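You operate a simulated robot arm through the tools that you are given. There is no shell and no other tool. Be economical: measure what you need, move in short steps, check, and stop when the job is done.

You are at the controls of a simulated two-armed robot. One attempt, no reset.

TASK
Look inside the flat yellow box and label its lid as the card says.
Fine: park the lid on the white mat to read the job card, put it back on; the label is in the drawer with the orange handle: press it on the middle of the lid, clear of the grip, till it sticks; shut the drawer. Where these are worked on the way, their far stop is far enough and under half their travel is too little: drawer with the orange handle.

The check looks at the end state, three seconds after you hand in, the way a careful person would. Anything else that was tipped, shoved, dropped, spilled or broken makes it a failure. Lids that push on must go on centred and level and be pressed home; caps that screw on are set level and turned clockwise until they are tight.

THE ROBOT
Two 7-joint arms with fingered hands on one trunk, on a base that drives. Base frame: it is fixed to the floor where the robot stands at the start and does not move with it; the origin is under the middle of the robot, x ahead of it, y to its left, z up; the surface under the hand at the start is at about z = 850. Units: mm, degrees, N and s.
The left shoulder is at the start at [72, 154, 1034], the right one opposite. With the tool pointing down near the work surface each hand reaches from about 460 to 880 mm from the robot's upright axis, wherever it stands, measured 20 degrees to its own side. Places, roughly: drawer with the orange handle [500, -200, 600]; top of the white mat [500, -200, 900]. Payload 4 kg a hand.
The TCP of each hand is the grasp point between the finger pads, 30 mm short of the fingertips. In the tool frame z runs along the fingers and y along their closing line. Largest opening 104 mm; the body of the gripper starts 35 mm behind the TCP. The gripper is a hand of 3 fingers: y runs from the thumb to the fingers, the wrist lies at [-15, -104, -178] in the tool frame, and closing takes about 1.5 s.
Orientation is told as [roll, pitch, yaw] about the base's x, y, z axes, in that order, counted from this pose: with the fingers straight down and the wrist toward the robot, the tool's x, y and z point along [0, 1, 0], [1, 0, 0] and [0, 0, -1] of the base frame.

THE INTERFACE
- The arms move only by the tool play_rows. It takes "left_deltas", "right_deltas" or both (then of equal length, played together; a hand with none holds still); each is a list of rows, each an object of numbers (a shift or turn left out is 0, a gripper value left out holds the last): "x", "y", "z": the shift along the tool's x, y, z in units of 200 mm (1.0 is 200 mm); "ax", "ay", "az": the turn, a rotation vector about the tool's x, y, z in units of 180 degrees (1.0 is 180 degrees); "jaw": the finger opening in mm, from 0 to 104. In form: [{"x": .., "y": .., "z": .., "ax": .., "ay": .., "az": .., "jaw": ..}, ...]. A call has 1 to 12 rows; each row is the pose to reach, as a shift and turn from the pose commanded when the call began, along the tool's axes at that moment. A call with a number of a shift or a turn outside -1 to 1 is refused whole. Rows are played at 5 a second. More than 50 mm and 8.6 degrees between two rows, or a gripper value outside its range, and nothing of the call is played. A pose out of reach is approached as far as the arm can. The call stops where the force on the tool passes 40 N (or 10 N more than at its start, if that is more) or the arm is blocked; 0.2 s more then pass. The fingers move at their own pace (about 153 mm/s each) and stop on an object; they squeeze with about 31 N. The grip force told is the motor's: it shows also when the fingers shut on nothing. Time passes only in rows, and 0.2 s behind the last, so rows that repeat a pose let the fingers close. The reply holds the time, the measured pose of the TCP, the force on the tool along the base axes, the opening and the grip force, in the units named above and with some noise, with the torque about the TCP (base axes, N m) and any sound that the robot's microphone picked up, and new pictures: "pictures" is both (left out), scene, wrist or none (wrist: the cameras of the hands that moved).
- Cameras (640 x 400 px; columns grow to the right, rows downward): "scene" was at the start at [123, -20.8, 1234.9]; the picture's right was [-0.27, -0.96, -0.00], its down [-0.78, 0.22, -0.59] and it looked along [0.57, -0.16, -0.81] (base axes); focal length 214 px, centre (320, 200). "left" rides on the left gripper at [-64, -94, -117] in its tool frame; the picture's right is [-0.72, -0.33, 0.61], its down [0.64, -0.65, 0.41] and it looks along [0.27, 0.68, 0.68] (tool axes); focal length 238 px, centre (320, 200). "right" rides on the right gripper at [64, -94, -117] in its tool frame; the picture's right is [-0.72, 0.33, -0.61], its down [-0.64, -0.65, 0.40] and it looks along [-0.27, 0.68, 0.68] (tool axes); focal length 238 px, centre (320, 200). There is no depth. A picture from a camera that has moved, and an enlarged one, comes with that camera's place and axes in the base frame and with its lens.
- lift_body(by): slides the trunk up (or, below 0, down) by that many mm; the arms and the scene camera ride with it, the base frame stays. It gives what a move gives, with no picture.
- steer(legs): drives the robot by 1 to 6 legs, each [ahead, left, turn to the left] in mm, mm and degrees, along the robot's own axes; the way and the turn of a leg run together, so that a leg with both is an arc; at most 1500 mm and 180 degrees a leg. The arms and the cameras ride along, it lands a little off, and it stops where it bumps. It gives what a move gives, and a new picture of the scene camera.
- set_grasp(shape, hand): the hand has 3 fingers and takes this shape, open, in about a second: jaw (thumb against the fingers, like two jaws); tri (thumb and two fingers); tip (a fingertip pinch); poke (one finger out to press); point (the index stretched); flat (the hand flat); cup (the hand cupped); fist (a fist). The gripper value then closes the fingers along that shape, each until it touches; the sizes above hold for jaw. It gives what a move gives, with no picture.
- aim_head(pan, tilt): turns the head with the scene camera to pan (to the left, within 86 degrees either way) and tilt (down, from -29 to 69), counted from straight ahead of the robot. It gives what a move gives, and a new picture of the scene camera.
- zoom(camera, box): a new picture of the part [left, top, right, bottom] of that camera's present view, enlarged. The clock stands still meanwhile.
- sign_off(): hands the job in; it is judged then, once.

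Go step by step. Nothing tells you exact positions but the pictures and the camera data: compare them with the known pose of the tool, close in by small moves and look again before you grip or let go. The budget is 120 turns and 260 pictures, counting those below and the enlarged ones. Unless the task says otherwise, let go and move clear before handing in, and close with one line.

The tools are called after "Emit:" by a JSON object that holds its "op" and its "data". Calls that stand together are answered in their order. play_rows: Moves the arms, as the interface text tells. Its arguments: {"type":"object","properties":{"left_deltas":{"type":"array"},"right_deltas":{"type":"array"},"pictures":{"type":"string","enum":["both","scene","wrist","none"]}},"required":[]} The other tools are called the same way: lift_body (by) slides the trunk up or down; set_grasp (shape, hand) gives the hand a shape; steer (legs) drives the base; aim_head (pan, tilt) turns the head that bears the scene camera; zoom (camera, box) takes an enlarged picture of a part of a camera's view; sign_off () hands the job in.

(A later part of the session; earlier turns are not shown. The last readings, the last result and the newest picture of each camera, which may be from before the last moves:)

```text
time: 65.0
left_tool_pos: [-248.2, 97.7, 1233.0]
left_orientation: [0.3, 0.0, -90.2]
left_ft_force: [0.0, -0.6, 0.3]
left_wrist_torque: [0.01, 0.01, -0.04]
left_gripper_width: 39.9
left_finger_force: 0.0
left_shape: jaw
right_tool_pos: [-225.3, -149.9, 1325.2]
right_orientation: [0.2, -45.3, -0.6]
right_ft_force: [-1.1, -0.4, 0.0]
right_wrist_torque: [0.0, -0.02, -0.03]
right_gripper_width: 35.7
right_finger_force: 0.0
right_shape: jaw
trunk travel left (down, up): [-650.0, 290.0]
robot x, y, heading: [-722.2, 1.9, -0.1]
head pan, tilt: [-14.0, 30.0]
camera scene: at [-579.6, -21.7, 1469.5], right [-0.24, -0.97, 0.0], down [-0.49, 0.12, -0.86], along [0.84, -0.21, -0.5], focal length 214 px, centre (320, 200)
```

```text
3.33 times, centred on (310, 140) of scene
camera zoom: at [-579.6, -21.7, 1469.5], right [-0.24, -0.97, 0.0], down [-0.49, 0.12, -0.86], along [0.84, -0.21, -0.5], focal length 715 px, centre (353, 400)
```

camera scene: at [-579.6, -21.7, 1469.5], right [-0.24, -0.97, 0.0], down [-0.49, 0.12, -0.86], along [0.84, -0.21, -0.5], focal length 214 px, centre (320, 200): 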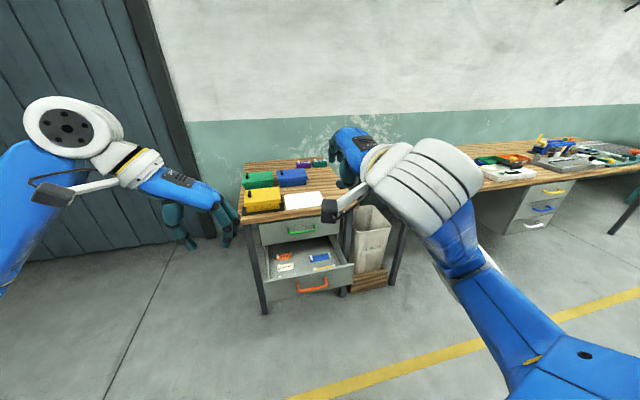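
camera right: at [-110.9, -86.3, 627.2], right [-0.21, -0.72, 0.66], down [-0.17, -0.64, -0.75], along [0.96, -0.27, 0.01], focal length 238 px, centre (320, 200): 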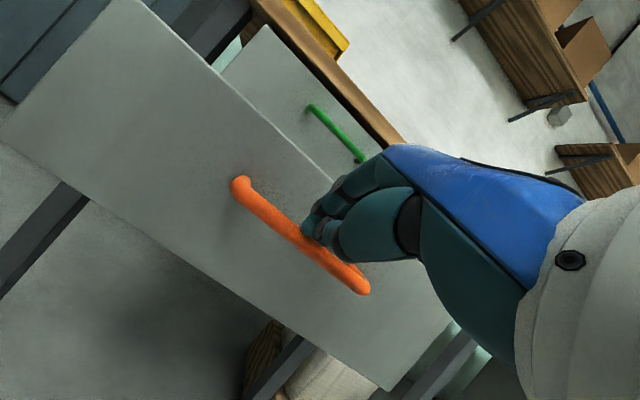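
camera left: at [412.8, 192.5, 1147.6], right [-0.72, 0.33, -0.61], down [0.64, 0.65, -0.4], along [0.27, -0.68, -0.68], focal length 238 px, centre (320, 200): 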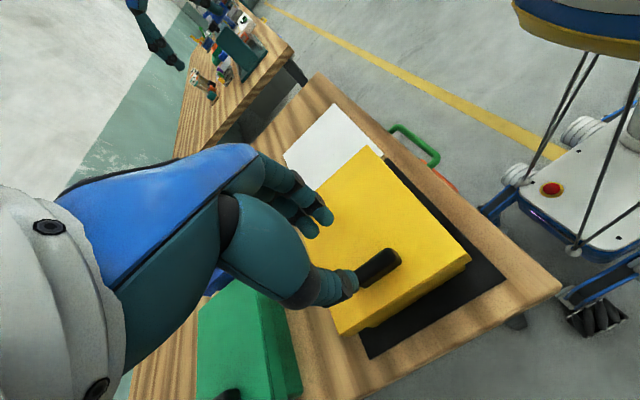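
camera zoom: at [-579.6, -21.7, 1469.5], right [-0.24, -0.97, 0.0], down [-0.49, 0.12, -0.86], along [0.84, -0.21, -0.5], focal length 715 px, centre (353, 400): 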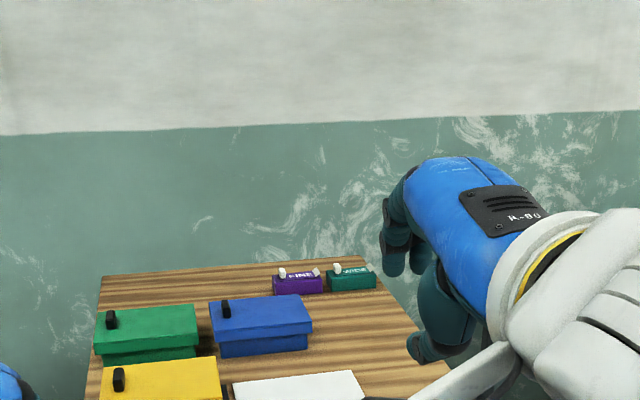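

Emit:
{"op": "lift_body", "data": {"by": -400}}

Emit:
{"op": "lift_body", "data": {"by": -240}}

Emit:
{"op": "aim_head", "data": {"pan": -14, "tilt": 30}}

```text
time: 68.8
left_tool_pos: [-247.9, 97.5, 832.3]
left_orientation: [0.2, 0.0, -90.2]
left_ft_force: [0.1, -0.6, 0.5]
left_wrist_torque: [0.0, -0.01, -0.03]
left_gripper_width: 39.6
left_finger_force: 0.0
left_shape: jaw
right_tool_pos: [-223.3, -149.6, 923.6]
right_orientation: [0.2, -45.0, -0.6]
right_ft_force: [0.5, -0.7, 1.2]
right_wrist_torque: [0.0, 0.0, -0.02]
right_gripper_width: 36.0
right_finger_force: 0.0
right_shape: jaw
trunk travel left (down, up): [-250.0, 690.0]
robot x, y, heading: [-720.5, -1.4, 0.2]
head pan, tilt: [-14.0, 30.0]
```

```text
time: 71.3
left_tool_pos: [-247.8, 99.1, 592.7]
left_orientation: [0.3, -0.1, -90.2]
left_ft_force: [-0.9, 0.1, -0.2]
left_wrist_torque: [-0.01, 0.0, 0.0]
left_gripper_width: 40.0
left_finger_force: 0.0
left_shape: jaw
right_tool_pos: [-224.4, -149.7, 685.1]
right_orientation: [0.2, -45.2, -0.6]
right_ft_force: [0.8, 0.2, -0.7]
right_wrist_torque: [0.01, -0.02, 0.0]
right_gripper_width: 35.9
right_finger_force: 0.1
right_shape: jaw
trunk travel left (down, up): [-10.0, 930.0]
robot x, y, heading: [-718.4, 2.1, -0.1]
head pan, tilt: [-14.0, 30.0]
```

```text
time: 71.9
left_tool_pos: [-247.9, 97.9, 592.9]
left_orientation: [0.3, 0.0, -90.2]
left_ft_force: [-0.4, 0.1, -0.3]
left_wrist_torque: [-0.01, -0.02, -0.03]
left_gripper_width: 39.9
left_finger_force: 0.1
left_shape: jaw
right_tool_pos: [-223.8, -149.9, 685.4]
right_orientation: [0.3, -45.0, -0.6]
right_ft_force: [-0.6, 0.0, -0.6]
right_wrist_torque: [0.03, -0.01, -0.02]
right_gripper_width: 36.0
right_finger_force: 0.0
right_shape: jaw
trunk travel left (down, up): [-10.0, 930.0]
robot x, y, heading: [-720.2, -1.1, 0.1]
head pan, tilt: [-14.0, 30.0]
camera scene: at [-579.9, -22.0, 829.4], right [-0.24, -0.97, 0.0], down [-0.49, 0.12, -0.86], along [0.84, -0.21, -0.5], focal length 214 px, centre (320, 200)
```

scene: 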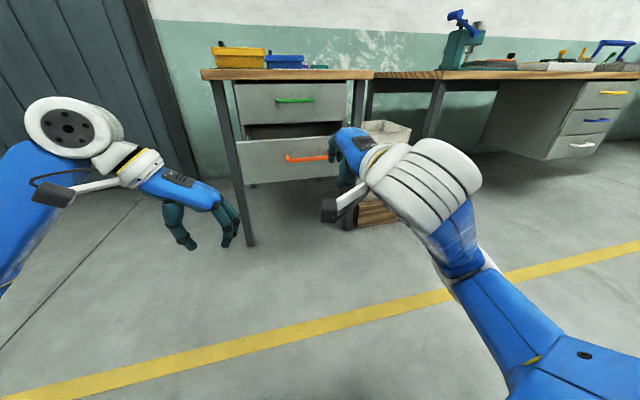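

Emit:
{"op": "play_rows", "data": {"right_deltas": [{"y": 0.13, "z": 0.16}, {"y": 0.26, "z": 0.32}, {"y": 0.4, "z": 0.48}, {"y": 0.53, "z": 0.64}, {"y": 0.657, "z": 0.8}, {"y": 0.657, "z": 0.92}, {"y": 0.657, "z": 0.92}]}}

Emit:
{"op": "zoom", "data": {"camera": "right", "box": [180, 120, 420, 320]}}

```text
time: 73.5
left_tool_pos: [-247.3, 98.2, 592.1]
left_orientation: [0.4, -0.1, -90.3]
left_ft_force: [0.3, -0.1, -0.7]
left_wrist_torque: [0.0, 0.03, -0.02]
left_gripper_width: 39.9
left_finger_force: 0.1
left_shape: jaw
right_tool_pos: [-0.9, -152.5, 646.8]
right_orientation: [0.2, -45.1, -0.5]
right_ft_force: [0.4, -0.4, 0.4]
right_wrist_torque: [-0.01, 0.01, 0.03]
right_gripper_width: 36.0
right_finger_force: 0.1
right_shape: jaw
trunk travel left (down, up): [-10.0, 930.0]
robot x, y, heading: [-720.1, 0.2, 0.2]
head pan, tilt: [-14.0, 30.0]
camera scene: at [-579.6, -22.2, 829.4], right [-0.24, -0.97, 0.0], down [-0.49, 0.12, -0.86], along [0.84, -0.21, -0.5], focal length 214 px, centre (320, 200)
camera right: at [-149.3, -86.9, 664.3], right [-0.21, -0.72, 0.66], down [-0.18, -0.64, -0.75], along [0.96, -0.28, 0.0], focal length 238 px, centre (320, 200)
```

scene: 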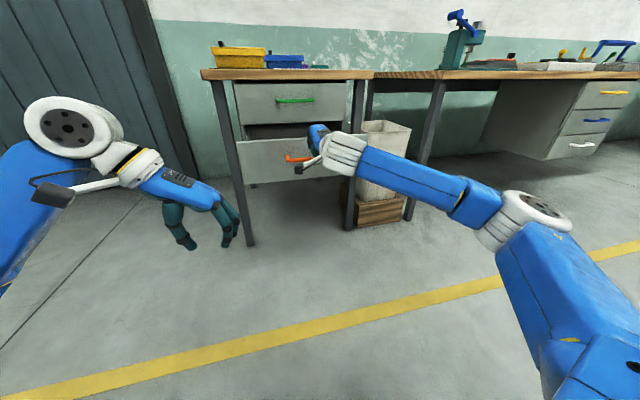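
right: 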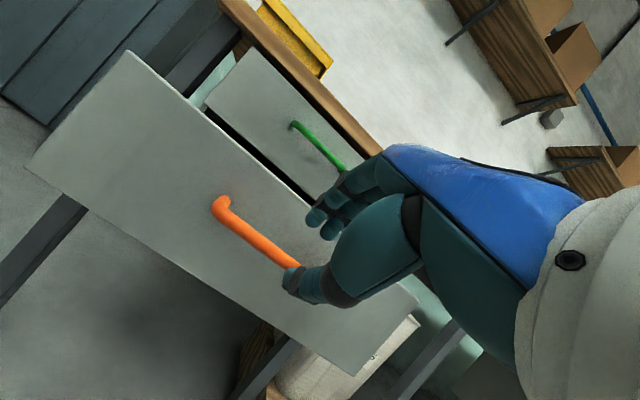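

```text
2.00 times, centred on (300, 220) of right
camera zoom: at [-149.3, -86.9, 664.3], right [-0.21, -0.72, 0.66], down [-0.18, -0.64, -0.75], along [0.96, -0.28, 0.0], focal length 477 px, centre (360, 160)
```

zoom: 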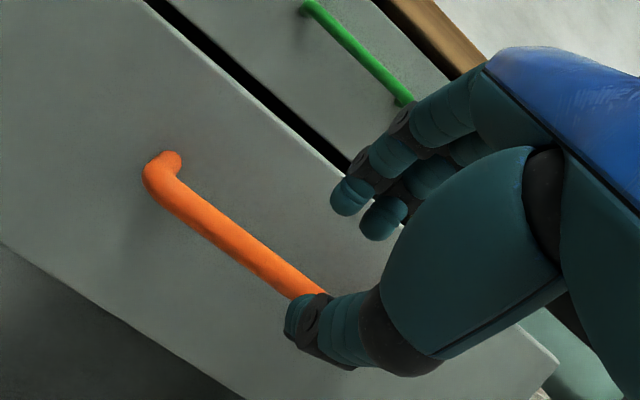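

Emit:
{"op": "play_rows", "data": {"right_deltas": [{"y": 0.01, "z": 0.07}, {"y": 0.015, "z": 0.14}, {"y": 0.015, "z": 0.2}, {"y": 0.015, "z": 0.2}], "pictures": "wrist"}}

Emit:
{"op": "zoom", "data": {"camera": "right", "box": [180, 120, 420, 320]}}

```text
time: 74.5
left_tool_pos: [-247.1, 98.1, 593.8]
left_orientation: [0.3, 0.1, -90.2]
left_ft_force: [0.6, 0.3, -0.9]
left_wrist_torque: [0.04, 0.04, 0.01]
left_gripper_width: 39.6
left_finger_force: 0.0
left_shape: jaw
right_tool_pos: [30.3, -152.1, 622.7]
right_orientation: [0.2, -45.1, -0.6]
right_ft_force: [0.3, 0.6, 0.5]
right_wrist_torque: [-0.01, 0.0, 0.01]
right_gripper_width: 35.6
right_finger_force: 0.1
right_shape: jaw
trunk travel left (down, up): [-10.0, 930.0]
robot x, y, heading: [-720.0, 3.4, 0.0]
head pan, tilt: [-14.0, 30.0]
camera right: at [-118.3, -87.4, 638.5], right [-0.21, -0.72, 0.66], down [-0.18, -0.64, -0.75], along [0.96, -0.28, 0.0], focal length 238 px, centre (320, 200)
```

right: 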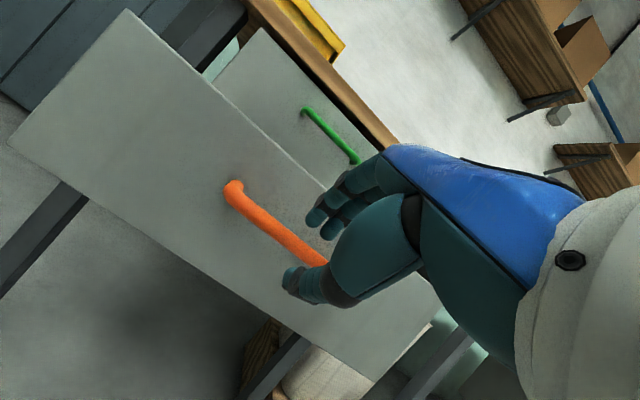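

```text
2.00 times, centred on (300, 220) of right
camera zoom: at [-118.3, -87.4, 638.5], right [-0.21, -0.72, 0.66], down [-0.18, -0.64, -0.75], along [0.96, -0.28, 0.0], focal length 477 px, centre (360, 160)
```

zoom: 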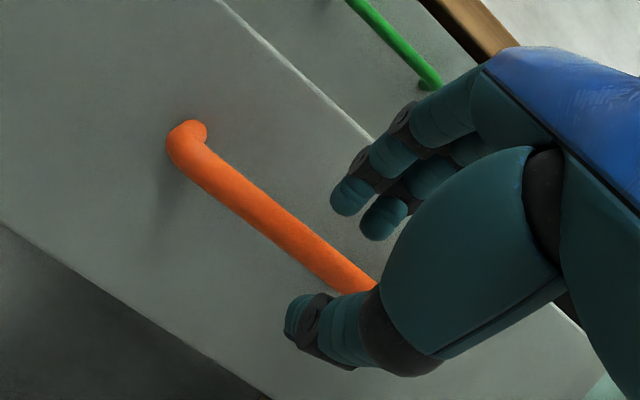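

The bar lies between the fingers, about 33 mm ahead. I'll advance 24 mm, close, and pull further.

Emit:
{"op": "play_rows", "data": {"right_deltas": [{"z": 0.06}, {"z": 0.12}, {"z": 0.12, "jaw": 0}, {"z": 0.12, "jaw": 0}, {"z": 0.12, "jaw": 0}, {"z": 0.12, "jaw": 0}, {"z": 0.12, "jaw": 0}], "pictures": "wrist"}}

```text
time: 76.1
left_tool_pos: [-249.0, 98.5, 592.8]
left_orientation: [0.4, -0.1, -90.1]
left_ft_force: [-1.0, -0.1, 0.0]
left_wrist_torque: [-0.03, 0.0, -0.01]
left_gripper_width: 40.1
left_finger_force: 0.1
left_shape: jaw
right_tool_pos: [45.2, -152.7, 609.2]
right_orientation: [0.2, -45.5, -0.7]
right_ft_force: [1.6, -0.4, 15.9]
right_wrist_torque: [-0.09, -0.55, 0.03]
right_gripper_width: 7.4
right_finger_force: 31.0
right_shape: jaw
trunk travel left (down, up): [-10.0, 930.0]
robot x, y, heading: [-723.3, -1.2, -0.2]
head pan, tilt: [-14.0, 30.0]
camera right: at [-103.2, -86.7, 624.3], right [-0.21, -0.72, 0.66], down [-0.18, -0.64, -0.75], along [0.96, -0.28, 0.01], focal length 238 px, centre (320, 200)
```

right: 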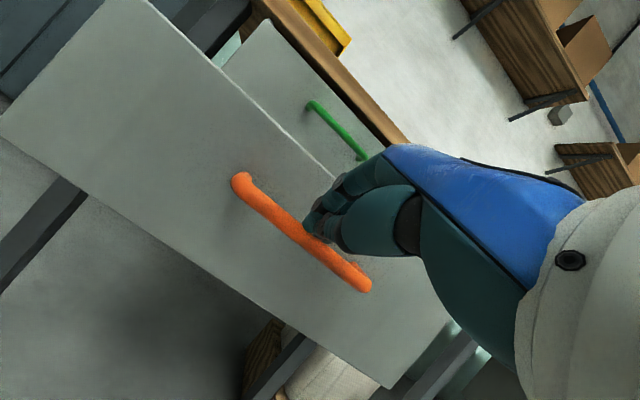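

Emit:
{"op": "play_rows", "data": {"right_deltas": [{"y": -0.03, "z": -0.03}, {"y": -0.07, "z": -0.07}, {"y": -0.12, "z": -0.12}, {"y": -0.17, "z": -0.17}, {"y": -0.22, "z": -0.22}, {"y": -0.27, "z": -0.27}, {"y": -0.32, "z": -0.32}, {"y": -0.37, "z": -0.37}, {"y": -0.42, "z": -0.42}]}}

```text
time: 78.1
left_tool_pos: [-247.4, 96.9, 593.3]
left_orientation: [0.4, 0.0, -90.2]
left_ft_force: [0.5, 0.1, -0.8]
left_wrist_torque: [0.04, 0.0, 0.01]
left_gripper_width: 39.8
left_finger_force: 0.0
left_shape: jaw
right_tool_pos: [-72.6, -151.5, 601.9]
right_orientation: [0.2, -44.7, -0.6]
right_ft_force: [0.4, 0.1, 0.9]
right_wrist_torque: [-0.03, -0.01, -0.01]
right_gripper_width: 6.1
right_finger_force: 30.7
right_shape: jaw
trunk travel left (down, up): [-10.0, 930.0]
robot x, y, heading: [-721.5, 1.5, -0.3]
head pan, tilt: [-14.0, 30.0]
camera scene: at [-580.0, -22.3, 829.2], right [-0.24, -0.97, 0.0], down [-0.49, 0.12, -0.86], along [0.84, -0.21, -0.5], focal length 214 px, centre (320, 200)
camera right: at [-221.1, -86.1, 619.1], right [-0.21, -0.72, 0.66], down [-0.18, -0.64, -0.75], along [0.96, -0.28, 0.0], focal length 238 px, centre (320, 200)
```

scene: 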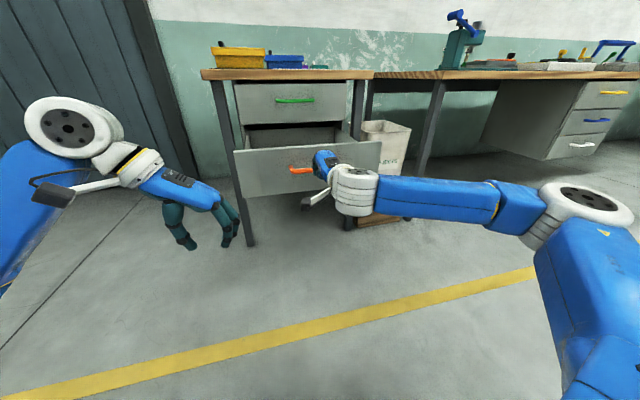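
right: 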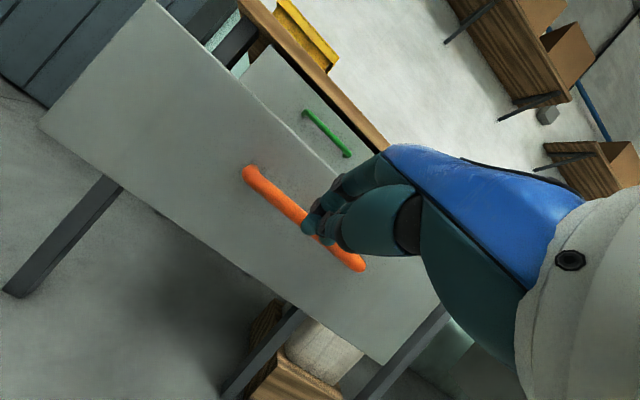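

The fingers slipped the bar near the end, possibly at the stop, but the drawer moved well out. I'll retreat the hand and look from above.

Emit:
{"op": "play_rows", "data": {"right_deltas": [{"jaw": 30, "z": -0.03}, {"z": -0.12}, {"z": -0.24}, {"z": -0.36}, {"z": -0.36}], "pictures": "none"}}

Emit:
{"op": "lift_body", "data": {"by": 400}}

Emit:
{"op": "aim_head", "data": {"pan": -5, "tilt": 45}}

Emit:
{"op": "zoom", "data": {"camera": "scene", "box": [240, 100, 400, 220]}}

```text
time: 79.3
left_tool_pos: [-246.9, 96.8, 593.0]
left_orientation: [0.3, 0.0, -90.2]
left_ft_force: [0.4, -1.1, 0.2]
left_wrist_torque: [-0.01, -0.01, 0.0]
left_gripper_width: 39.9
left_finger_force: 0.0
left_shape: jaw
right_tool_pos: [-124.0, -149.8, 655.0]
right_orientation: [0.2, -45.1, -0.7]
right_ft_force: [1.0, 0.1, 0.1]
right_wrist_torque: [0.01, -0.04, 0.02]
right_gripper_width: 29.9
right_finger_force: 0.1
right_shape: jaw
trunk travel left (down, up): [-10.0, 930.0]
robot x, y, heading: [-720.5, 0.1, 0.1]
head pan, tilt: [-14.0, 30.0]
```

```text
time: 83.1
left_tool_pos: [-247.3, 98.4, 992.8]
left_orientation: [0.3, 0.0, -90.1]
left_ft_force: [-0.7, -0.2, -0.5]
left_wrist_torque: [-0.02, 0.0, -0.01]
left_gripper_width: 39.9
left_finger_force: 0.0
left_shape: jaw
right_tool_pos: [-123.0, -151.4, 1054.0]
right_orientation: [0.2, -45.1, -0.7]
right_ft_force: [1.1, 0.4, -0.7]
right_wrist_torque: [0.02, 0.01, -0.02]
right_gripper_width: 29.8
right_finger_force: 0.0
right_shape: jaw
trunk travel left (down, up): [-410.0, 530.0]
robot x, y, heading: [-720.3, 0.3, -0.2]
head pan, tilt: [-14.0, 30.0]
```

```text
time: 83.9
left_tool_pos: [-246.2, 97.2, 992.9]
left_orientation: [0.3, 0.1, -90.2]
left_ft_force: [-0.4, 0.0, 0.7]
left_wrist_torque: [0.0, -0.02, 0.0]
left_gripper_width: 39.9
left_finger_force: 0.1
left_shape: jaw
right_tool_pos: [-122.4, -151.4, 1054.8]
right_orientation: [0.2, -45.1, -0.6]
right_ft_force: [0.1, 0.0, 1.0]
right_wrist_torque: [-0.05, 0.02, -0.03]
right_gripper_width: 29.6
right_finger_force: 0.0
right_shape: jaw
trunk travel left (down, up): [-410.0, 530.0]
robot x, y, heading: [-719.7, -1.3, -0.4]
head pan, tilt: [-5.0, 45.0]
camera scene: at [-585.6, -7.6, 1206.9], right [-0.09, -1.0, 0.0], down [-0.71, 0.06, -0.71], along [0.7, -0.06, -0.71], focal length 214 px, centre (320, 200)
```

scene: 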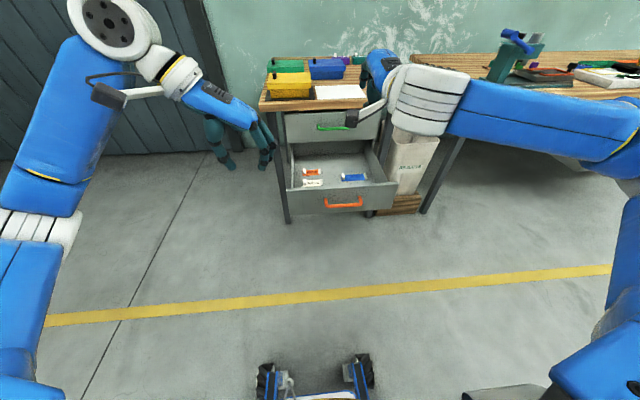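

```text
3.33 times, centred on (320, 160) of scene
camera zoom: at [-585.6, -7.6, 1206.9], right [-0.09, -1.0, 0.0], down [-0.71, 0.06, -0.71], along [0.7, -0.06, -0.71], focal length 715 px, centre (320, 333)
```

zoom: 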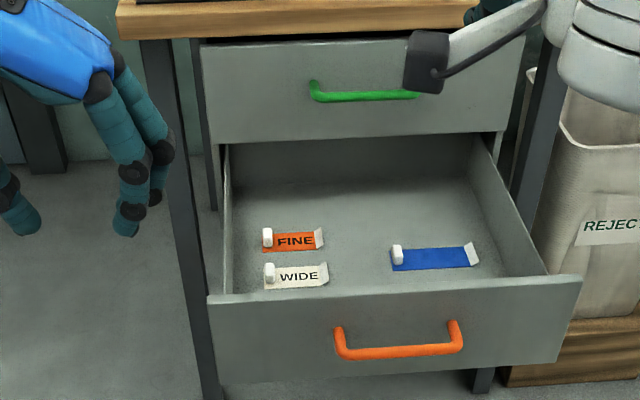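

The drawer is fully out and the FINE knob now sits near [272, -2, 550], clear of the cabinet front. I'll tuck the right hand up and aside, turn the left hand back to yaw 0 to fit the drawer, and drive closer.

Emit:
{"op": "play_rows", "data": {"left_deltas": [{"az": -0.0455}, {"az": -0.0909}, {"az": -0.1364}, {"az": -0.1818}, {"az": -0.2273}, {"az": -0.2727}, {"az": -0.3182}, {"az": -0.3636}, {"az": -0.4091}, {"az": -0.4545}, {"az": -0.5}], "right_deltas": [{"x": -0.06, "y": 0.05, "z": -0.05}, {"x": -0.13, "y": 0.1, "z": -0.1}, {"x": -0.2, "y": 0.16, "z": -0.16}, {"x": -0.27, "y": 0.22, "z": -0.22}, {"x": -0.34, "y": 0.28, "z": -0.28}, {"x": -0.41, "y": 0.34, "z": -0.34}, {"x": -0.48, "y": 0.4, "z": -0.4}, {"x": -0.55, "y": 0.46, "z": -0.46}, {"x": -0.62, "y": 0.52, "z": -0.52}, {"x": -0.7, "y": 0.58, "z": -0.58}, {"x": -0.75, "y": 0.6, "z": -0.6}], "pictures": "none"}}

Emit:
{"op": "steer", "data": {"legs": [[370, 0, 0]]}}

Emit:
{"op": "aim_head", "data": {"pan": 0, "tilt": 60}}

Emit:
{"op": "zoom", "data": {"camera": "scene", "box": [260, 100, 420, 220]}}

```text
time: 86.3
left_tool_pos: [-248.5, 96.2, 992.2]
left_orientation: [0.2, -0.3, -0.1]
left_ft_force: [-0.1, -0.5, 0.3]
left_wrist_torque: [-0.02, 0.0, 0.01]
left_gripper_width: 39.9
left_finger_force: 0.0
left_shape: jaw
right_tool_pos: [-123.6, -301.6, 1223.5]
right_orientation: [0.4, -45.1, -0.6]
right_ft_force: [0.6, 0.0, 0.3]
right_wrist_torque: [0.02, 0.03, 0.05]
right_gripper_width: 29.7
right_finger_force: 0.1
right_shape: jaw
trunk travel left (down, up): [-410.0, 530.0]
robot x, y, heading: [-722.2, -0.1, -0.2]
head pan, tilt: [-5.0, 45.0]
```

```text
time: 88.7
left_tool_pos: [128.2, 95.1, 991.6]
left_orientation: [0.0, -0.3, -0.2]
left_ft_force: [0.5, -0.1, 0.0]
left_wrist_torque: [0.02, 0.0, 0.04]
left_gripper_width: 40.0
left_finger_force: 0.1
left_shape: jaw
right_tool_pos: [252.0, -302.5, 1222.6]
right_orientation: [0.2, -45.1, -0.7]
right_ft_force: [0.8, -0.1, 0.2]
right_wrist_torque: [-0.01, -0.04, 0.0]
right_gripper_width: 29.7
right_finger_force: 0.0
right_shape: jaw
trunk travel left (down, up): [-410.0, 530.0]
robot x, y, heading: [-346.3, 2.6, -0.1]
head pan, tilt: [-5.0, 45.0]
camera scene: at [-210.4, -9.7, 1206.9], right [-0.09, -1.0, 0.0], down [-0.71, 0.06, -0.71], along [0.7, -0.06, -0.71], focal length 214 px, centre (320, 200)
```

scene: 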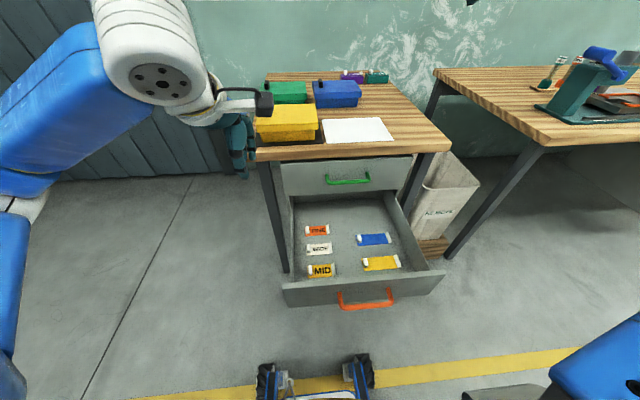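

```text
time: 89.5
left_tool_pos: [127.0, 95.7, 993.5]
left_orientation: [0.1, -0.5, -0.3]
left_ft_force: [0.7, 0.1, 0.3]
left_wrist_torque: [0.01, -0.02, 0.0]
left_gripper_width: 39.8
left_finger_force: 0.1
left_shape: jaw
right_tool_pos: [250.8, -303.5, 1223.9]
right_orientation: [0.4, -45.2, -0.7]
right_ft_force: [-0.3, -0.4, -0.8]
right_wrist_torque: [0.0, -0.01, 0.01]
right_gripper_width: 29.7
right_finger_force: 0.1
right_shape: jaw
trunk travel left (down, up): [-410.0, 530.0]
robot x, y, heading: [-342.4, -3.6, -0.1]
head pan, tilt: [0.0, 60.0]
camera scene: at [-224.4, -2.4, 1187.5], right [0.0, -1.0, 0.0], down [-0.87, 0.0, -0.5], along [0.5, 0.0, -0.87], focal length 214 px, centre (320, 200)
```

scene: 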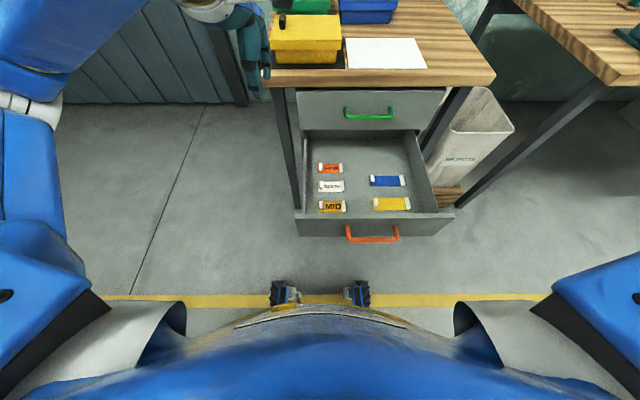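

```text
3.33 times, centred on (340, 160) of scene
camera zoom: at [-224.4, -2.4, 1187.5], right [0.0, -1.0, 0.0], down [-0.87, 0.0, -0.5], along [0.5, 0.0, -0.87], focal length 715 px, centre (253, 333)
```

zoom: 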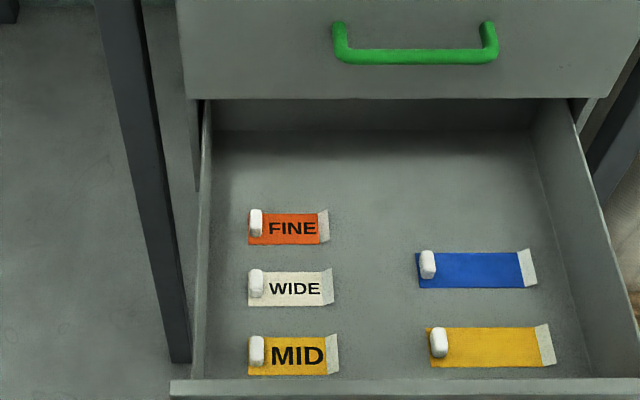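

All five labels are visible and FINE's knob is near [287, -5, 550]. I'll lower the trunk 250 mm, then swing the left hand over it.

Emit:
{"op": "lift_body", "data": {"by": -250}}

Emit:
{"op": "play_rows", "data": {"left_deltas": [{"x": -0.08, "y": 0.1}, {"x": -0.17, "y": 0.22}, {"x": -0.26, "y": 0.34}, {"x": -0.35, "y": 0.46}, {"x": -0.44, "y": 0.58}, {"x": -0.5, "y": 0.7}, {"x": -0.505, "y": 0.78}, {"x": -0.505, "y": 0.78, "z": 0.1}, {"x": -0.505, "y": 0.78, "z": 0.2}, {"x": -0.505, "y": 0.78, "z": 0.2}]}}

Emit:
{"op": "zoom", "data": {"camera": "left", "box": [200, 180, 520, 380]}}

```text
time: 92.0
left_tool_pos: [127.2, 96.8, 742.9]
left_orientation: [0.1, -0.3, -0.1]
left_ft_force: [0.7, -0.1, 0.3]
left_wrist_torque: [0.0, 0.01, 0.0]
left_gripper_width: 39.4
left_finger_force: 0.1
left_shape: jaw
right_tool_pos: [249.4, -302.7, 975.3]
right_orientation: [0.3, -45.2, -0.7]
right_ft_force: [0.3, 0.7, 0.9]
right_wrist_torque: [-0.01, 0.0, -0.02]
right_gripper_width: 29.8
right_finger_force: 0.1
right_shape: jaw
trunk travel left (down, up): [-160.0, 780.0]
robot x, y, heading: [-341.4, -2.0, -0.2]
head pan, tilt: [0.0, 60.0]
```

```text
time: 94.2
left_tool_pos: [282.9, -4.1, 704.1]
left_orientation: [0.1, -0.4, -0.2]
left_ft_force: [1.1, 0.3, -0.4]
left_wrist_torque: [0.01, -0.05, 0.0]
left_gripper_width: 39.8
left_finger_force: 0.0
left_shape: jaw
right_tool_pos: [250.1, -303.1, 973.4]
right_orientation: [0.2, -45.1, -0.7]
right_ft_force: [1.0, -1.1, 0.2]
right_wrist_torque: [0.0, -0.01, 0.01]
right_gripper_width: 29.7
right_finger_force: 0.0
right_shape: jaw
trunk travel left (down, up): [-160.0, 780.0]
robot x, y, heading: [-346.9, -2.0, -0.3]
head pan, tilt: [0.0, 60.0]
camera scene: at [-224.9, -2.7, 937.4], right [0.0, -1.0, 0.0], down [-0.87, 0.0, -0.5], along [0.5, 0.0, -0.87], focal length 214 px, centre (320, 200)
camera left: at [187.4, -69.4, 820.5], right [-0.33, -0.72, -0.62], down [-0.65, 0.64, -0.41], along [0.69, 0.27, -0.67], focal length 238 px, centre (320, 200)
```

scene: 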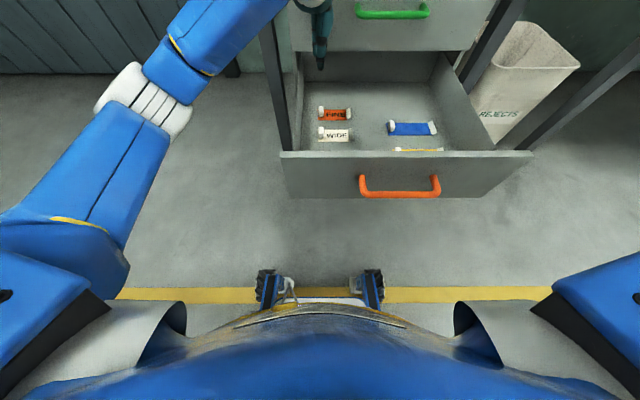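
left: 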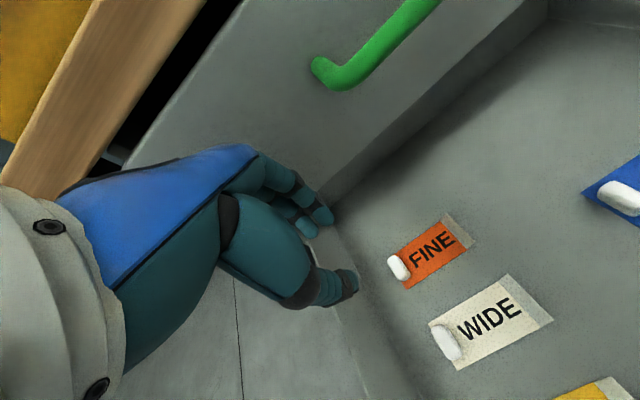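

```text
2.00 times, centred on (360, 280) of left
camera zoom: at [187.4, -69.4, 820.5], right [-0.33, -0.72, -0.62], down [-0.65, 0.64, -0.41], along [0.69, 0.27, -0.67], focal length 477 px, centre (240, 40)
```

zoom: 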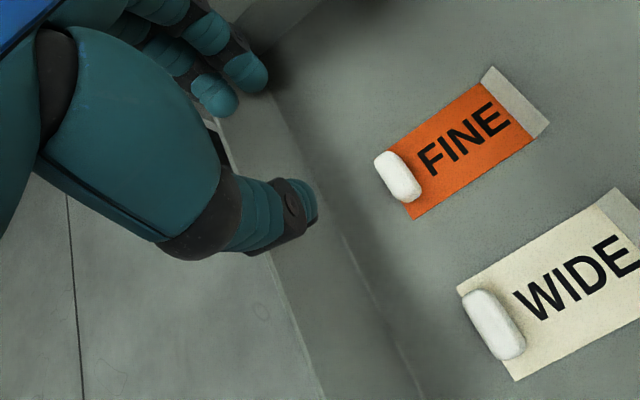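

Triangulating gives the FINE knob at about [308, -6, 522], only 46 mm from the upper drawer's front plane. I'll tilt the hand 12° so its back leans away from the cabinet and go down to z≈600 to look.

Emit:
{"op": "play_rows", "data": {"left_deltas": [{"ax": -0.033}, {"ax": -0.0667}, {"ax": -0.0667, "x": -0.01, "y": 0.01, "z": 0.15}, {"ax": -0.0667, "x": -0.01, "y": 0.02, "z": 0.3}, {"ax": -0.0667, "x": -0.01, "y": 0.035, "z": 0.44}, {"ax": -0.0667, "x": -0.01, "y": 0.035, "z": 0.52}, {"ax": -0.0667, "x": -0.01, "y": 0.035, "z": 0.52}], "pictures": "wrist"}}

Emit:
{"op": "zoom", "data": {"camera": "left", "box": [240, 160, 480, 340]}}

Emit:
{"op": "zoom", "data": {"camera": "scene", "box": [270, 20, 430, 160]}}

```text
time: 95.8
left_tool_pos: [291.1, -7.7, 600.6]
left_orientation: [0.2, -12.3, -0.1]
left_ft_force: [0.1, 0.2, 0.4]
left_wrist_torque: [0.01, 0.0, 0.02]
left_gripper_width: 39.8
left_finger_force: 0.0
left_shape: jaw
right_tool_pos: [250.7, -304.1, 974.0]
right_orientation: [0.3, -45.2, -0.7]
right_ft_force: [0.1, -0.8, -0.4]
right_wrist_torque: [0.02, 0.0, 0.0]
right_gripper_width: 29.6
right_finger_force: 0.1
right_shape: jaw
trunk travel left (down, up): [-160.0, 780.0]
robot x, y, heading: [-345.3, -2.8, -0.3]
head pan, tilt: [0.0, 60.0]
camera left: at [173.3, -71.0, 694.6], right [-0.19, -0.72, -0.67], down [-0.55, 0.64, -0.53], along [0.81, 0.27, -0.52], focal length 238 px, centre (320, 200)
```

left: 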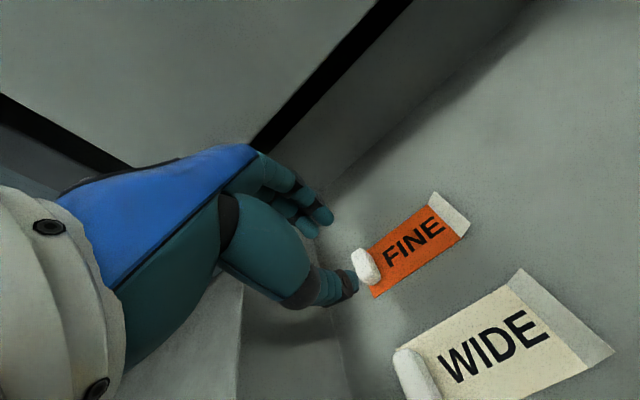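

```text
2.22 times, centred on (360, 250) of left
camera zoom: at [173.3, -71.0, 694.6], right [-0.19, -0.72, -0.67], down [-0.55, 0.64, -0.53], along [0.81, 0.27, -0.52], focal length 530 px, centre (231, 89)
```

zoom: 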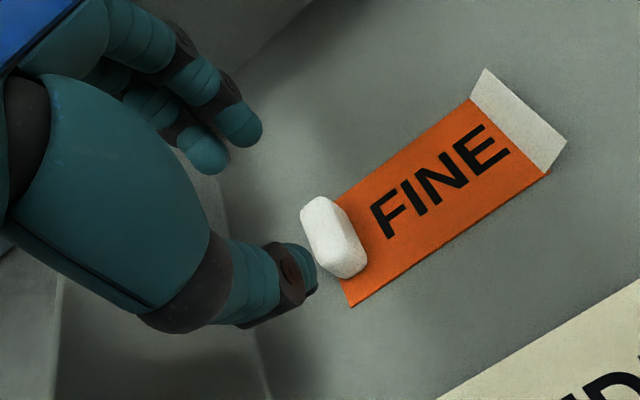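

```text
2.86 times, centred on (350, 90) of scene
camera zoom: at [-224.9, -2.7, 937.4], right [0.0, -1.0, 0.0], down [-0.87, 0.0, -0.5], along [0.5, 0.0, -0.87], focal length 613 px, centre (234, 514)
```

zoom: 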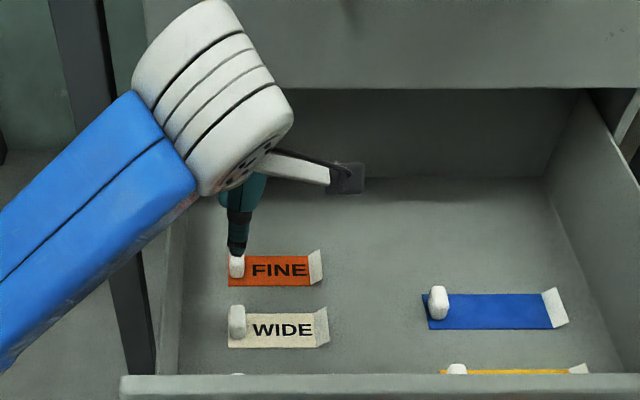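

Knob top is near [304, -6, 528]. I'll descend along the fingers to straddle it.

Emit:
{"op": "play_rows", "data": {"left_deltas": [{"x": 0.008, "y": -0.008, "z": 0.1}, {"x": 0.0085, "y": -0.017, "z": 0.2}, {"x": 0.0085, "y": -0.017, "z": 0.25}, {"x": 0.0085, "y": -0.017, "z": 0.265}, {"x": 0.0085, "y": -0.017, "z": 0.265}], "pictures": "wrist"}}

Emit:
{"op": "zoom", "data": {"camera": "left", "box": [240, 160, 480, 340]}}

Emit:
{"op": "zoom", "data": {"camera": "scene", "box": [270, 60, 370, 140]}}

```text
time: 97.0
left_tool_pos: [296.9, -5.8, 552.0]
left_orientation: [-0.1, -12.7, -0.2]
left_ft_force: [-0.4, 1.1, 18.9]
left_wrist_torque: [-0.06, 0.33, 0.02]
left_gripper_width: 39.2
left_finger_force: 0.0
left_shape: jaw
right_tool_pos: [246.8, -303.8, 976.7]
right_orientation: [0.3, -45.2, -0.7]
right_ft_force: [0.3, 0.3, 0.6]
right_wrist_torque: [0.01, -0.01, -0.01]
right_gripper_width: 29.8
right_finger_force: 0.1
right_shape: jaw
trunk travel left (down, up): [-160.0, 780.0]
robot x, y, heading: [-345.2, -0.3, -0.4]
head pan, tilt: [0.0, 60.0]
camera left: at [179.7, -69.9, 645.4], right [-0.19, -0.72, -0.67], down [-0.55, 0.64, -0.54], along [0.82, 0.26, -0.51], focal length 238 px, centre (320, 200)
```

left: 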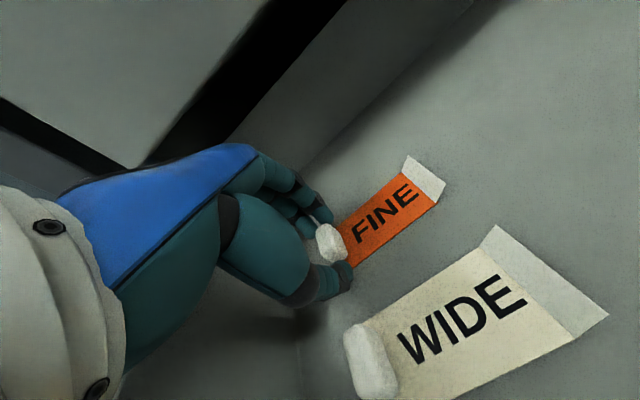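

```text
2.22 times, centred on (360, 250) of left
camera zoom: at [179.7, -69.9, 645.4], right [-0.19, -0.72, -0.67], down [-0.55, 0.64, -0.54], along [0.82, 0.26, -0.51], focal length 530 px, centre (231, 89)
```

zoom: 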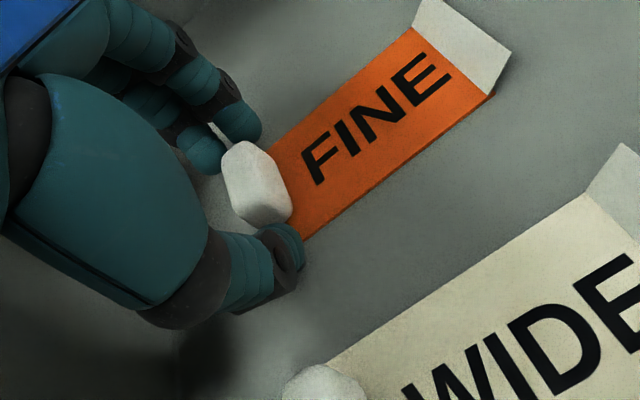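

```text
5.00 times, centred on (320, 100) of scene
camera zoom: at [-227.8, -2.6, 938.1], right [0.0, -1.0, 0.0], down [-0.87, 0.0, -0.5], along [0.5, 0.0, -0.87], focal length 1072 px, centre (320, 700)
```

zoom: 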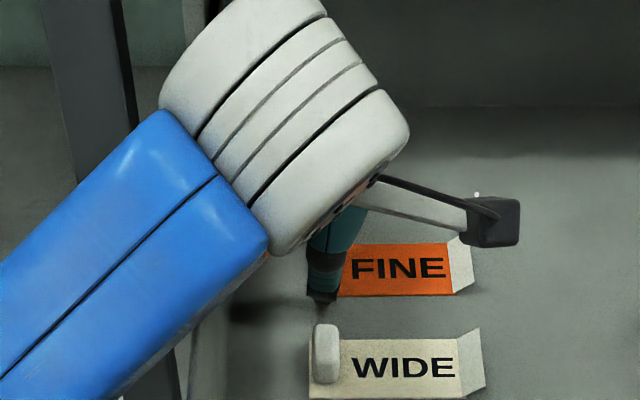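

The knob is between thumb and fingers and the thumb just touched the drawer floor. I'll lift 4 mm and close.

Emit:
{"op": "play_rows", "data": {"left_deltas": [{"z": -0.02}, {"z": -0.02, "jaw": 15}, {"z": -0.02, "jaw": 0}, {"z": -0.02, "jaw": 0}, {"z": -0.02, "jaw": 0}, {"z": -0.02, "jaw": 0}], "pictures": "wrist"}}

Emit:
{"op": "zoom", "data": {"camera": "left", "box": [240, 160, 480, 340]}}

```text
time: 98.5
left_tool_pos: [297.1, -5.5, 551.9]
left_orientation: [0.1, -12.4, -0.2]
left_ft_force: [-0.6, -2.4, 4.1]
left_wrist_torque: [-0.09, 0.05, 0.06]
left_gripper_width: 21.1
left_finger_force: 30.4
left_shape: jaw
right_tool_pos: [249.3, -303.9, 975.4]
right_orientation: [0.3, -45.3, -0.7]
right_ft_force: [1.2, -0.6, -0.6]
right_wrist_torque: [0.0, 0.02, -0.02]
right_gripper_width: 29.3
right_finger_force: 0.1
right_shape: jaw
trunk travel left (down, up): [-160.0, 780.0]
robot x, y, heading: [-340.6, 0.2, -0.1]
head pan, tilt: [0.0, 60.0]
camera left: at [179.8, -69.9, 646.1], right [-0.19, -0.72, -0.67], down [-0.55, 0.64, -0.53], along [0.81, 0.27, -0.52], focal length 238 px, centre (320, 200)
```

left: 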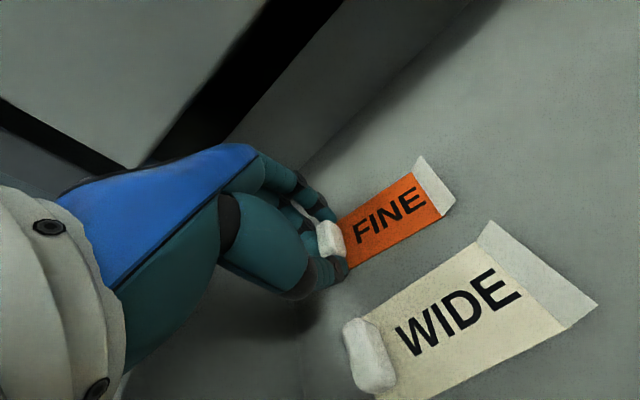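

```text
2.22 times, centred on (360, 250) of left
camera zoom: at [179.8, -69.9, 646.1], right [-0.19, -0.72, -0.67], down [-0.55, 0.64, -0.53], along [0.81, 0.27, -0.52], focal length 530 px, centre (231, 89)
```

zoom: 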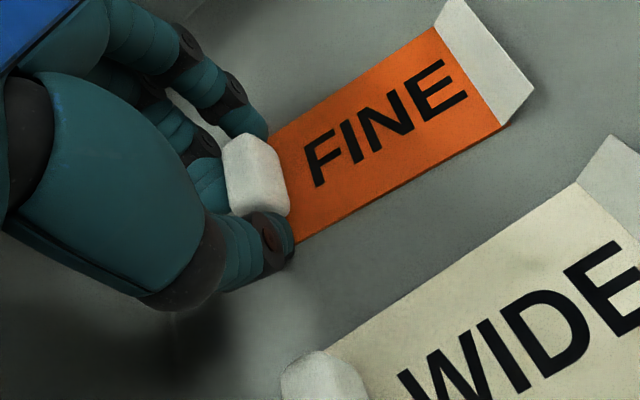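

It is gripped at 21 mm. I'll lift straight up and check.

Emit:
{"op": "play_rows", "data": {"left_deltas": [{"y": 0.01, "z": -0.05}, {"y": 0.025, "z": -0.12}, {"y": 0.05, "z": -0.24}, {"y": 0.075, "z": -0.36}, {"y": 0.105, "z": -0.49}, {"y": 0.125, "z": -0.587}, {"y": 0.125, "z": -0.587}], "pictures": "both"}}

Emit:
{"op": "zoom", "data": {"camera": "left", "box": [240, 140, 480, 320]}}

```text
time: 100.0
left_tool_pos: [297.1, -6.4, 671.2]
left_orientation: [0.1, -12.4, -0.2]
left_ft_force: [0.1, -0.6, -0.5]
left_wrist_torque: [0.01, 0.02, -0.02]
left_gripper_width: 20.6
left_finger_force: 31.2
left_shape: jaw
right_tool_pos: [249.6, -303.9, 973.9]
right_orientation: [0.3, -45.2, -0.7]
right_ft_force: [0.0, 0.3, -0.1]
right_wrist_torque: [-0.02, -0.02, -0.04]
right_gripper_width: 29.6
right_finger_force: 0.1
right_shape: jaw
trunk travel left (down, up): [-160.0, 780.0]
robot x, y, heading: [-344.9, -1.1, -0.5]
head pan, tilt: [0.0, 60.0]
camera scene: at [-224.8, -2.9, 937.4], right [0.0, -1.0, 0.0], down [-0.87, 0.0, -0.5], along [0.5, 0.0, -0.87], focal length 214 px, centre (320, 200)
camera left: at [180.0, -70.3, 765.4], right [-0.19, -0.72, -0.67], down [-0.55, 0.64, -0.53], along [0.81, 0.27, -0.52], focal length 238 px, centre (320, 200)
```

scene: 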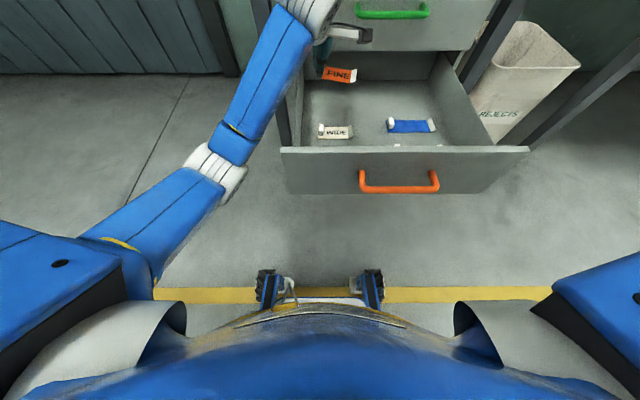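
left: 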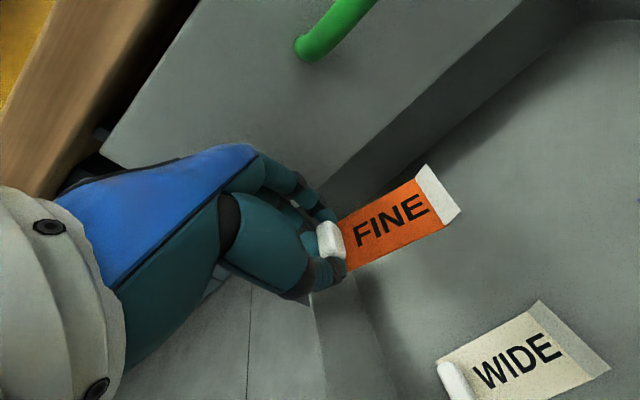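

```text
2.22 times, centred on (360, 230) of left
camera zoom: at [180.0, -70.3, 765.4], right [-0.19, -0.72, -0.67], down [-0.55, 0.64, -0.53], along [0.81, 0.27, -0.52], focal length 530 px, centre (231, 133)
```

zoom: 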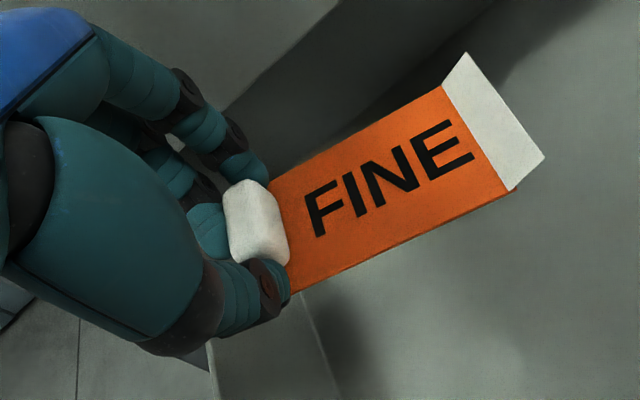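

The FINE label is held and level. I'll draw it back from the cabinet so it clears the green handle, then raise everything above table height.

Emit:
{"op": "play_rows", "data": {"left_deltas": [{"y": -0.1, "z": -0.02}, {"y": -0.2, "z": -0.04}, {"y": -0.3, "z": -0.06}, {"y": -0.4, "z": -0.085}, {"y": -0.4, "z": -0.085}], "pictures": "none"}}

Emit:
{"op": "lift_body", "data": {"by": 400}}

Emit:
{"op": "aim_head", "data": {"pan": 0, "tilt": 45}}

Emit:
{"op": "zoom", "data": {"camera": "left", "box": [240, 140, 480, 320]}}

```text
time: 101.5
left_tool_pos: [224.0, 33.8, 678.2]
left_orientation: [-0.4, -13.3, 3.5]
left_ft_force: [0.0, 0.2, 0.5]
left_wrist_torque: [0.02, 0.0, 0.0]
left_gripper_width: 20.1
left_finger_force: 31.3
left_shape: jaw
right_tool_pos: [249.8, -290.3, 978.7]
right_orientation: [0.1, -45.4, -0.3]
right_ft_force: [0.0, 1.0, 0.2]
right_wrist_torque: [0.03, 0.0, -0.03]
right_gripper_width: 29.8
right_finger_force: 0.0
right_shape: jaw
trunk travel left (down, up): [-160.0, 780.0]
robot x, y, heading: [-343.4, 4.9, 0.3]
head pan, tilt: [0.0, 60.0]
stopped in row 5 (left hand): the arm was blocked; the commanded pose is now the measured one
```

```text
time: 105.3
left_tool_pos: [222.4, 4.9, 1073.4]
left_orientation: [0.8, -12.7, 1.7]
left_ft_force: [-0.3, 0.6, 0.5]
left_wrist_torque: [0.02, 0.03, 0.02]
left_gripper_width: 20.4
left_finger_force: 30.9
left_shape: jaw
right_tool_pos: [250.8, -312.7, 1370.6]
right_orientation: [1.5, -45.1, -1.4]
right_ft_force: [-0.5, -0.4, 0.0]
right_wrist_torque: [-0.03, 0.01, -0.02]
right_gripper_width: 29.8
right_finger_force: 0.1
right_shape: jaw
trunk travel left (down, up): [-560.0, 380.0]
robot x, y, heading: [-346.0, 2.2, 0.1]
head pan, tilt: [0.0, 60.0]
```

```text
time: 106.0
left_tool_pos: [221.4, 4.9, 1072.6]
left_orientation: [0.8, -12.7, 1.6]
left_ft_force: [-0.3, -0.1, -0.5]
left_wrist_torque: [-0.02, -0.02, 0.01]
left_gripper_width: 20.2
left_finger_force: 31.2
left_shape: jaw
right_tool_pos: [250.6, -312.6, 1371.0]
right_orientation: [1.5, -45.2, -1.3]
right_ft_force: [-0.2, 0.3, 1.1]
right_wrist_torque: [0.02, -0.01, 0.03]
right_gripper_width: 30.1
right_finger_force: 0.2
right_shape: jaw
trunk travel left (down, up): [-560.0, 380.0]
robot x, y, heading: [-342.8, 0.7, 0.1]
head pan, tilt: [0.0, 45.0]
camera scene: at [-209.7, -0.9, 1356.8], right [0.0, -1.0, 0.0], down [-0.71, 0.0, -0.7], along [0.7, 0.0, -0.71], focal length 214 px, centre (320, 200)
```

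scene: 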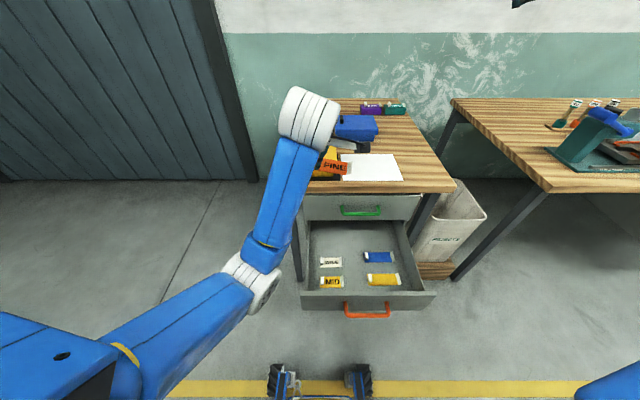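

```text
2.22 times, centred on (360, 230) of left
camera zoom: at [106.1, -63.7, 1165.1], right [-0.16, -0.72, -0.68], down [-0.57, 0.63, -0.53], along [0.81, 0.3, -0.51], focal length 530 px, centre (231, 133)
```

zoom: 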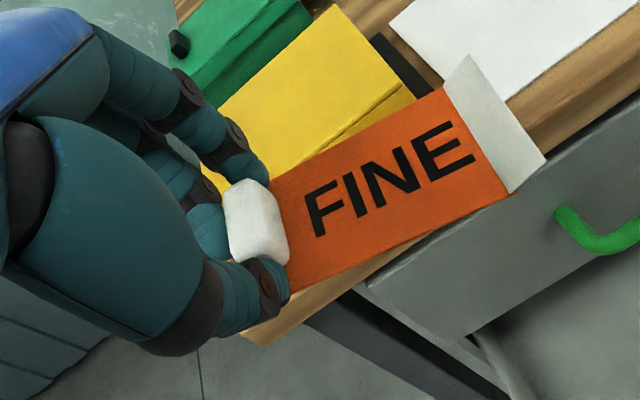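

The arm brushed something (it stopped and was nudged), but the label is still held and the drawer's other labels look undisturbed. I'll drive forward 130 mm toward the lid.

Emit:
{"op": "steer", "data": {"legs": [[130, 0, 0]]}}

Emit:
{"op": "zoom", "data": {"camera": "scene", "box": [240, 120, 440, 320]}}

```text
time: 107.3
left_tool_pos: [348.8, 6.0, 1074.8]
left_orientation: [0.7, -12.8, 1.6]
left_ft_force: [0.4, 1.6, 0.4]
left_wrist_torque: [0.04, 0.02, 0.01]
left_gripper_width: 20.5
left_finger_force: 30.3
left_shape: jaw
right_tool_pos: [378.5, -312.0, 1371.8]
right_orientation: [1.4, -45.3, -1.3]
right_ft_force: [-0.5, -0.2, 0.3]
right_wrist_torque: [0.0, 0.01, 0.02]
right_gripper_width: 29.9
right_finger_force: 0.0
right_shape: jaw
trunk travel left (down, up): [-560.0, 380.0]
robot x, y, heading: [-212.9, 1.2, 0.3]
head pan, tilt: [0.0, 45.0]
camera scene: at [-83.3, 0.1, 1357.2], right [0.0, -1.0, 0.0], down [-0.71, 0.0, -0.71], along [0.71, 0.0, -0.71], focal length 214 px, centre (320, 200)
```

scene: 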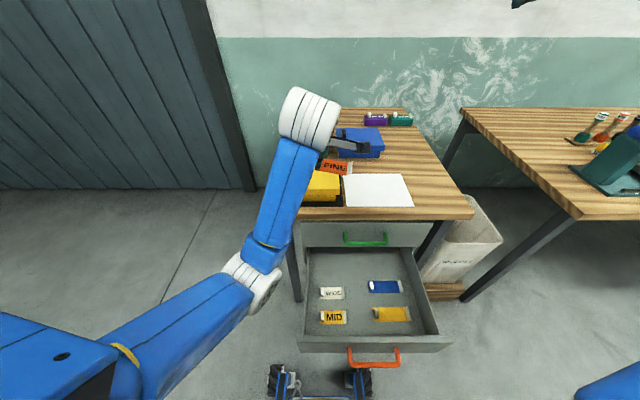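

```text
2.00 times, centred on (340, 220) of scene
camera zoom: at [-83.3, 0.1, 1357.2], right [0.0, -1.0, 0.0], down [-0.71, 0.0, -0.71], along [0.71, 0.0, -0.71], focal length 429 px, centre (280, 160)
```

zoom: 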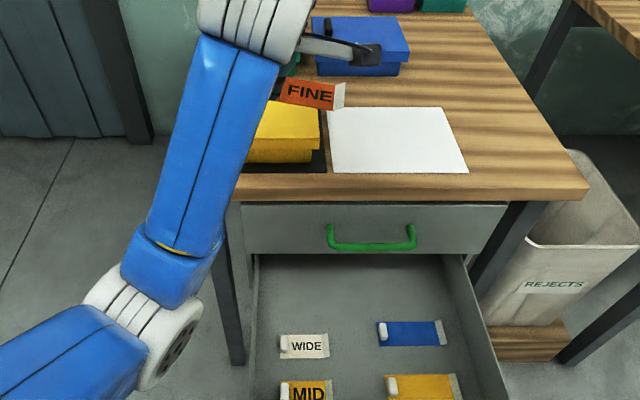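

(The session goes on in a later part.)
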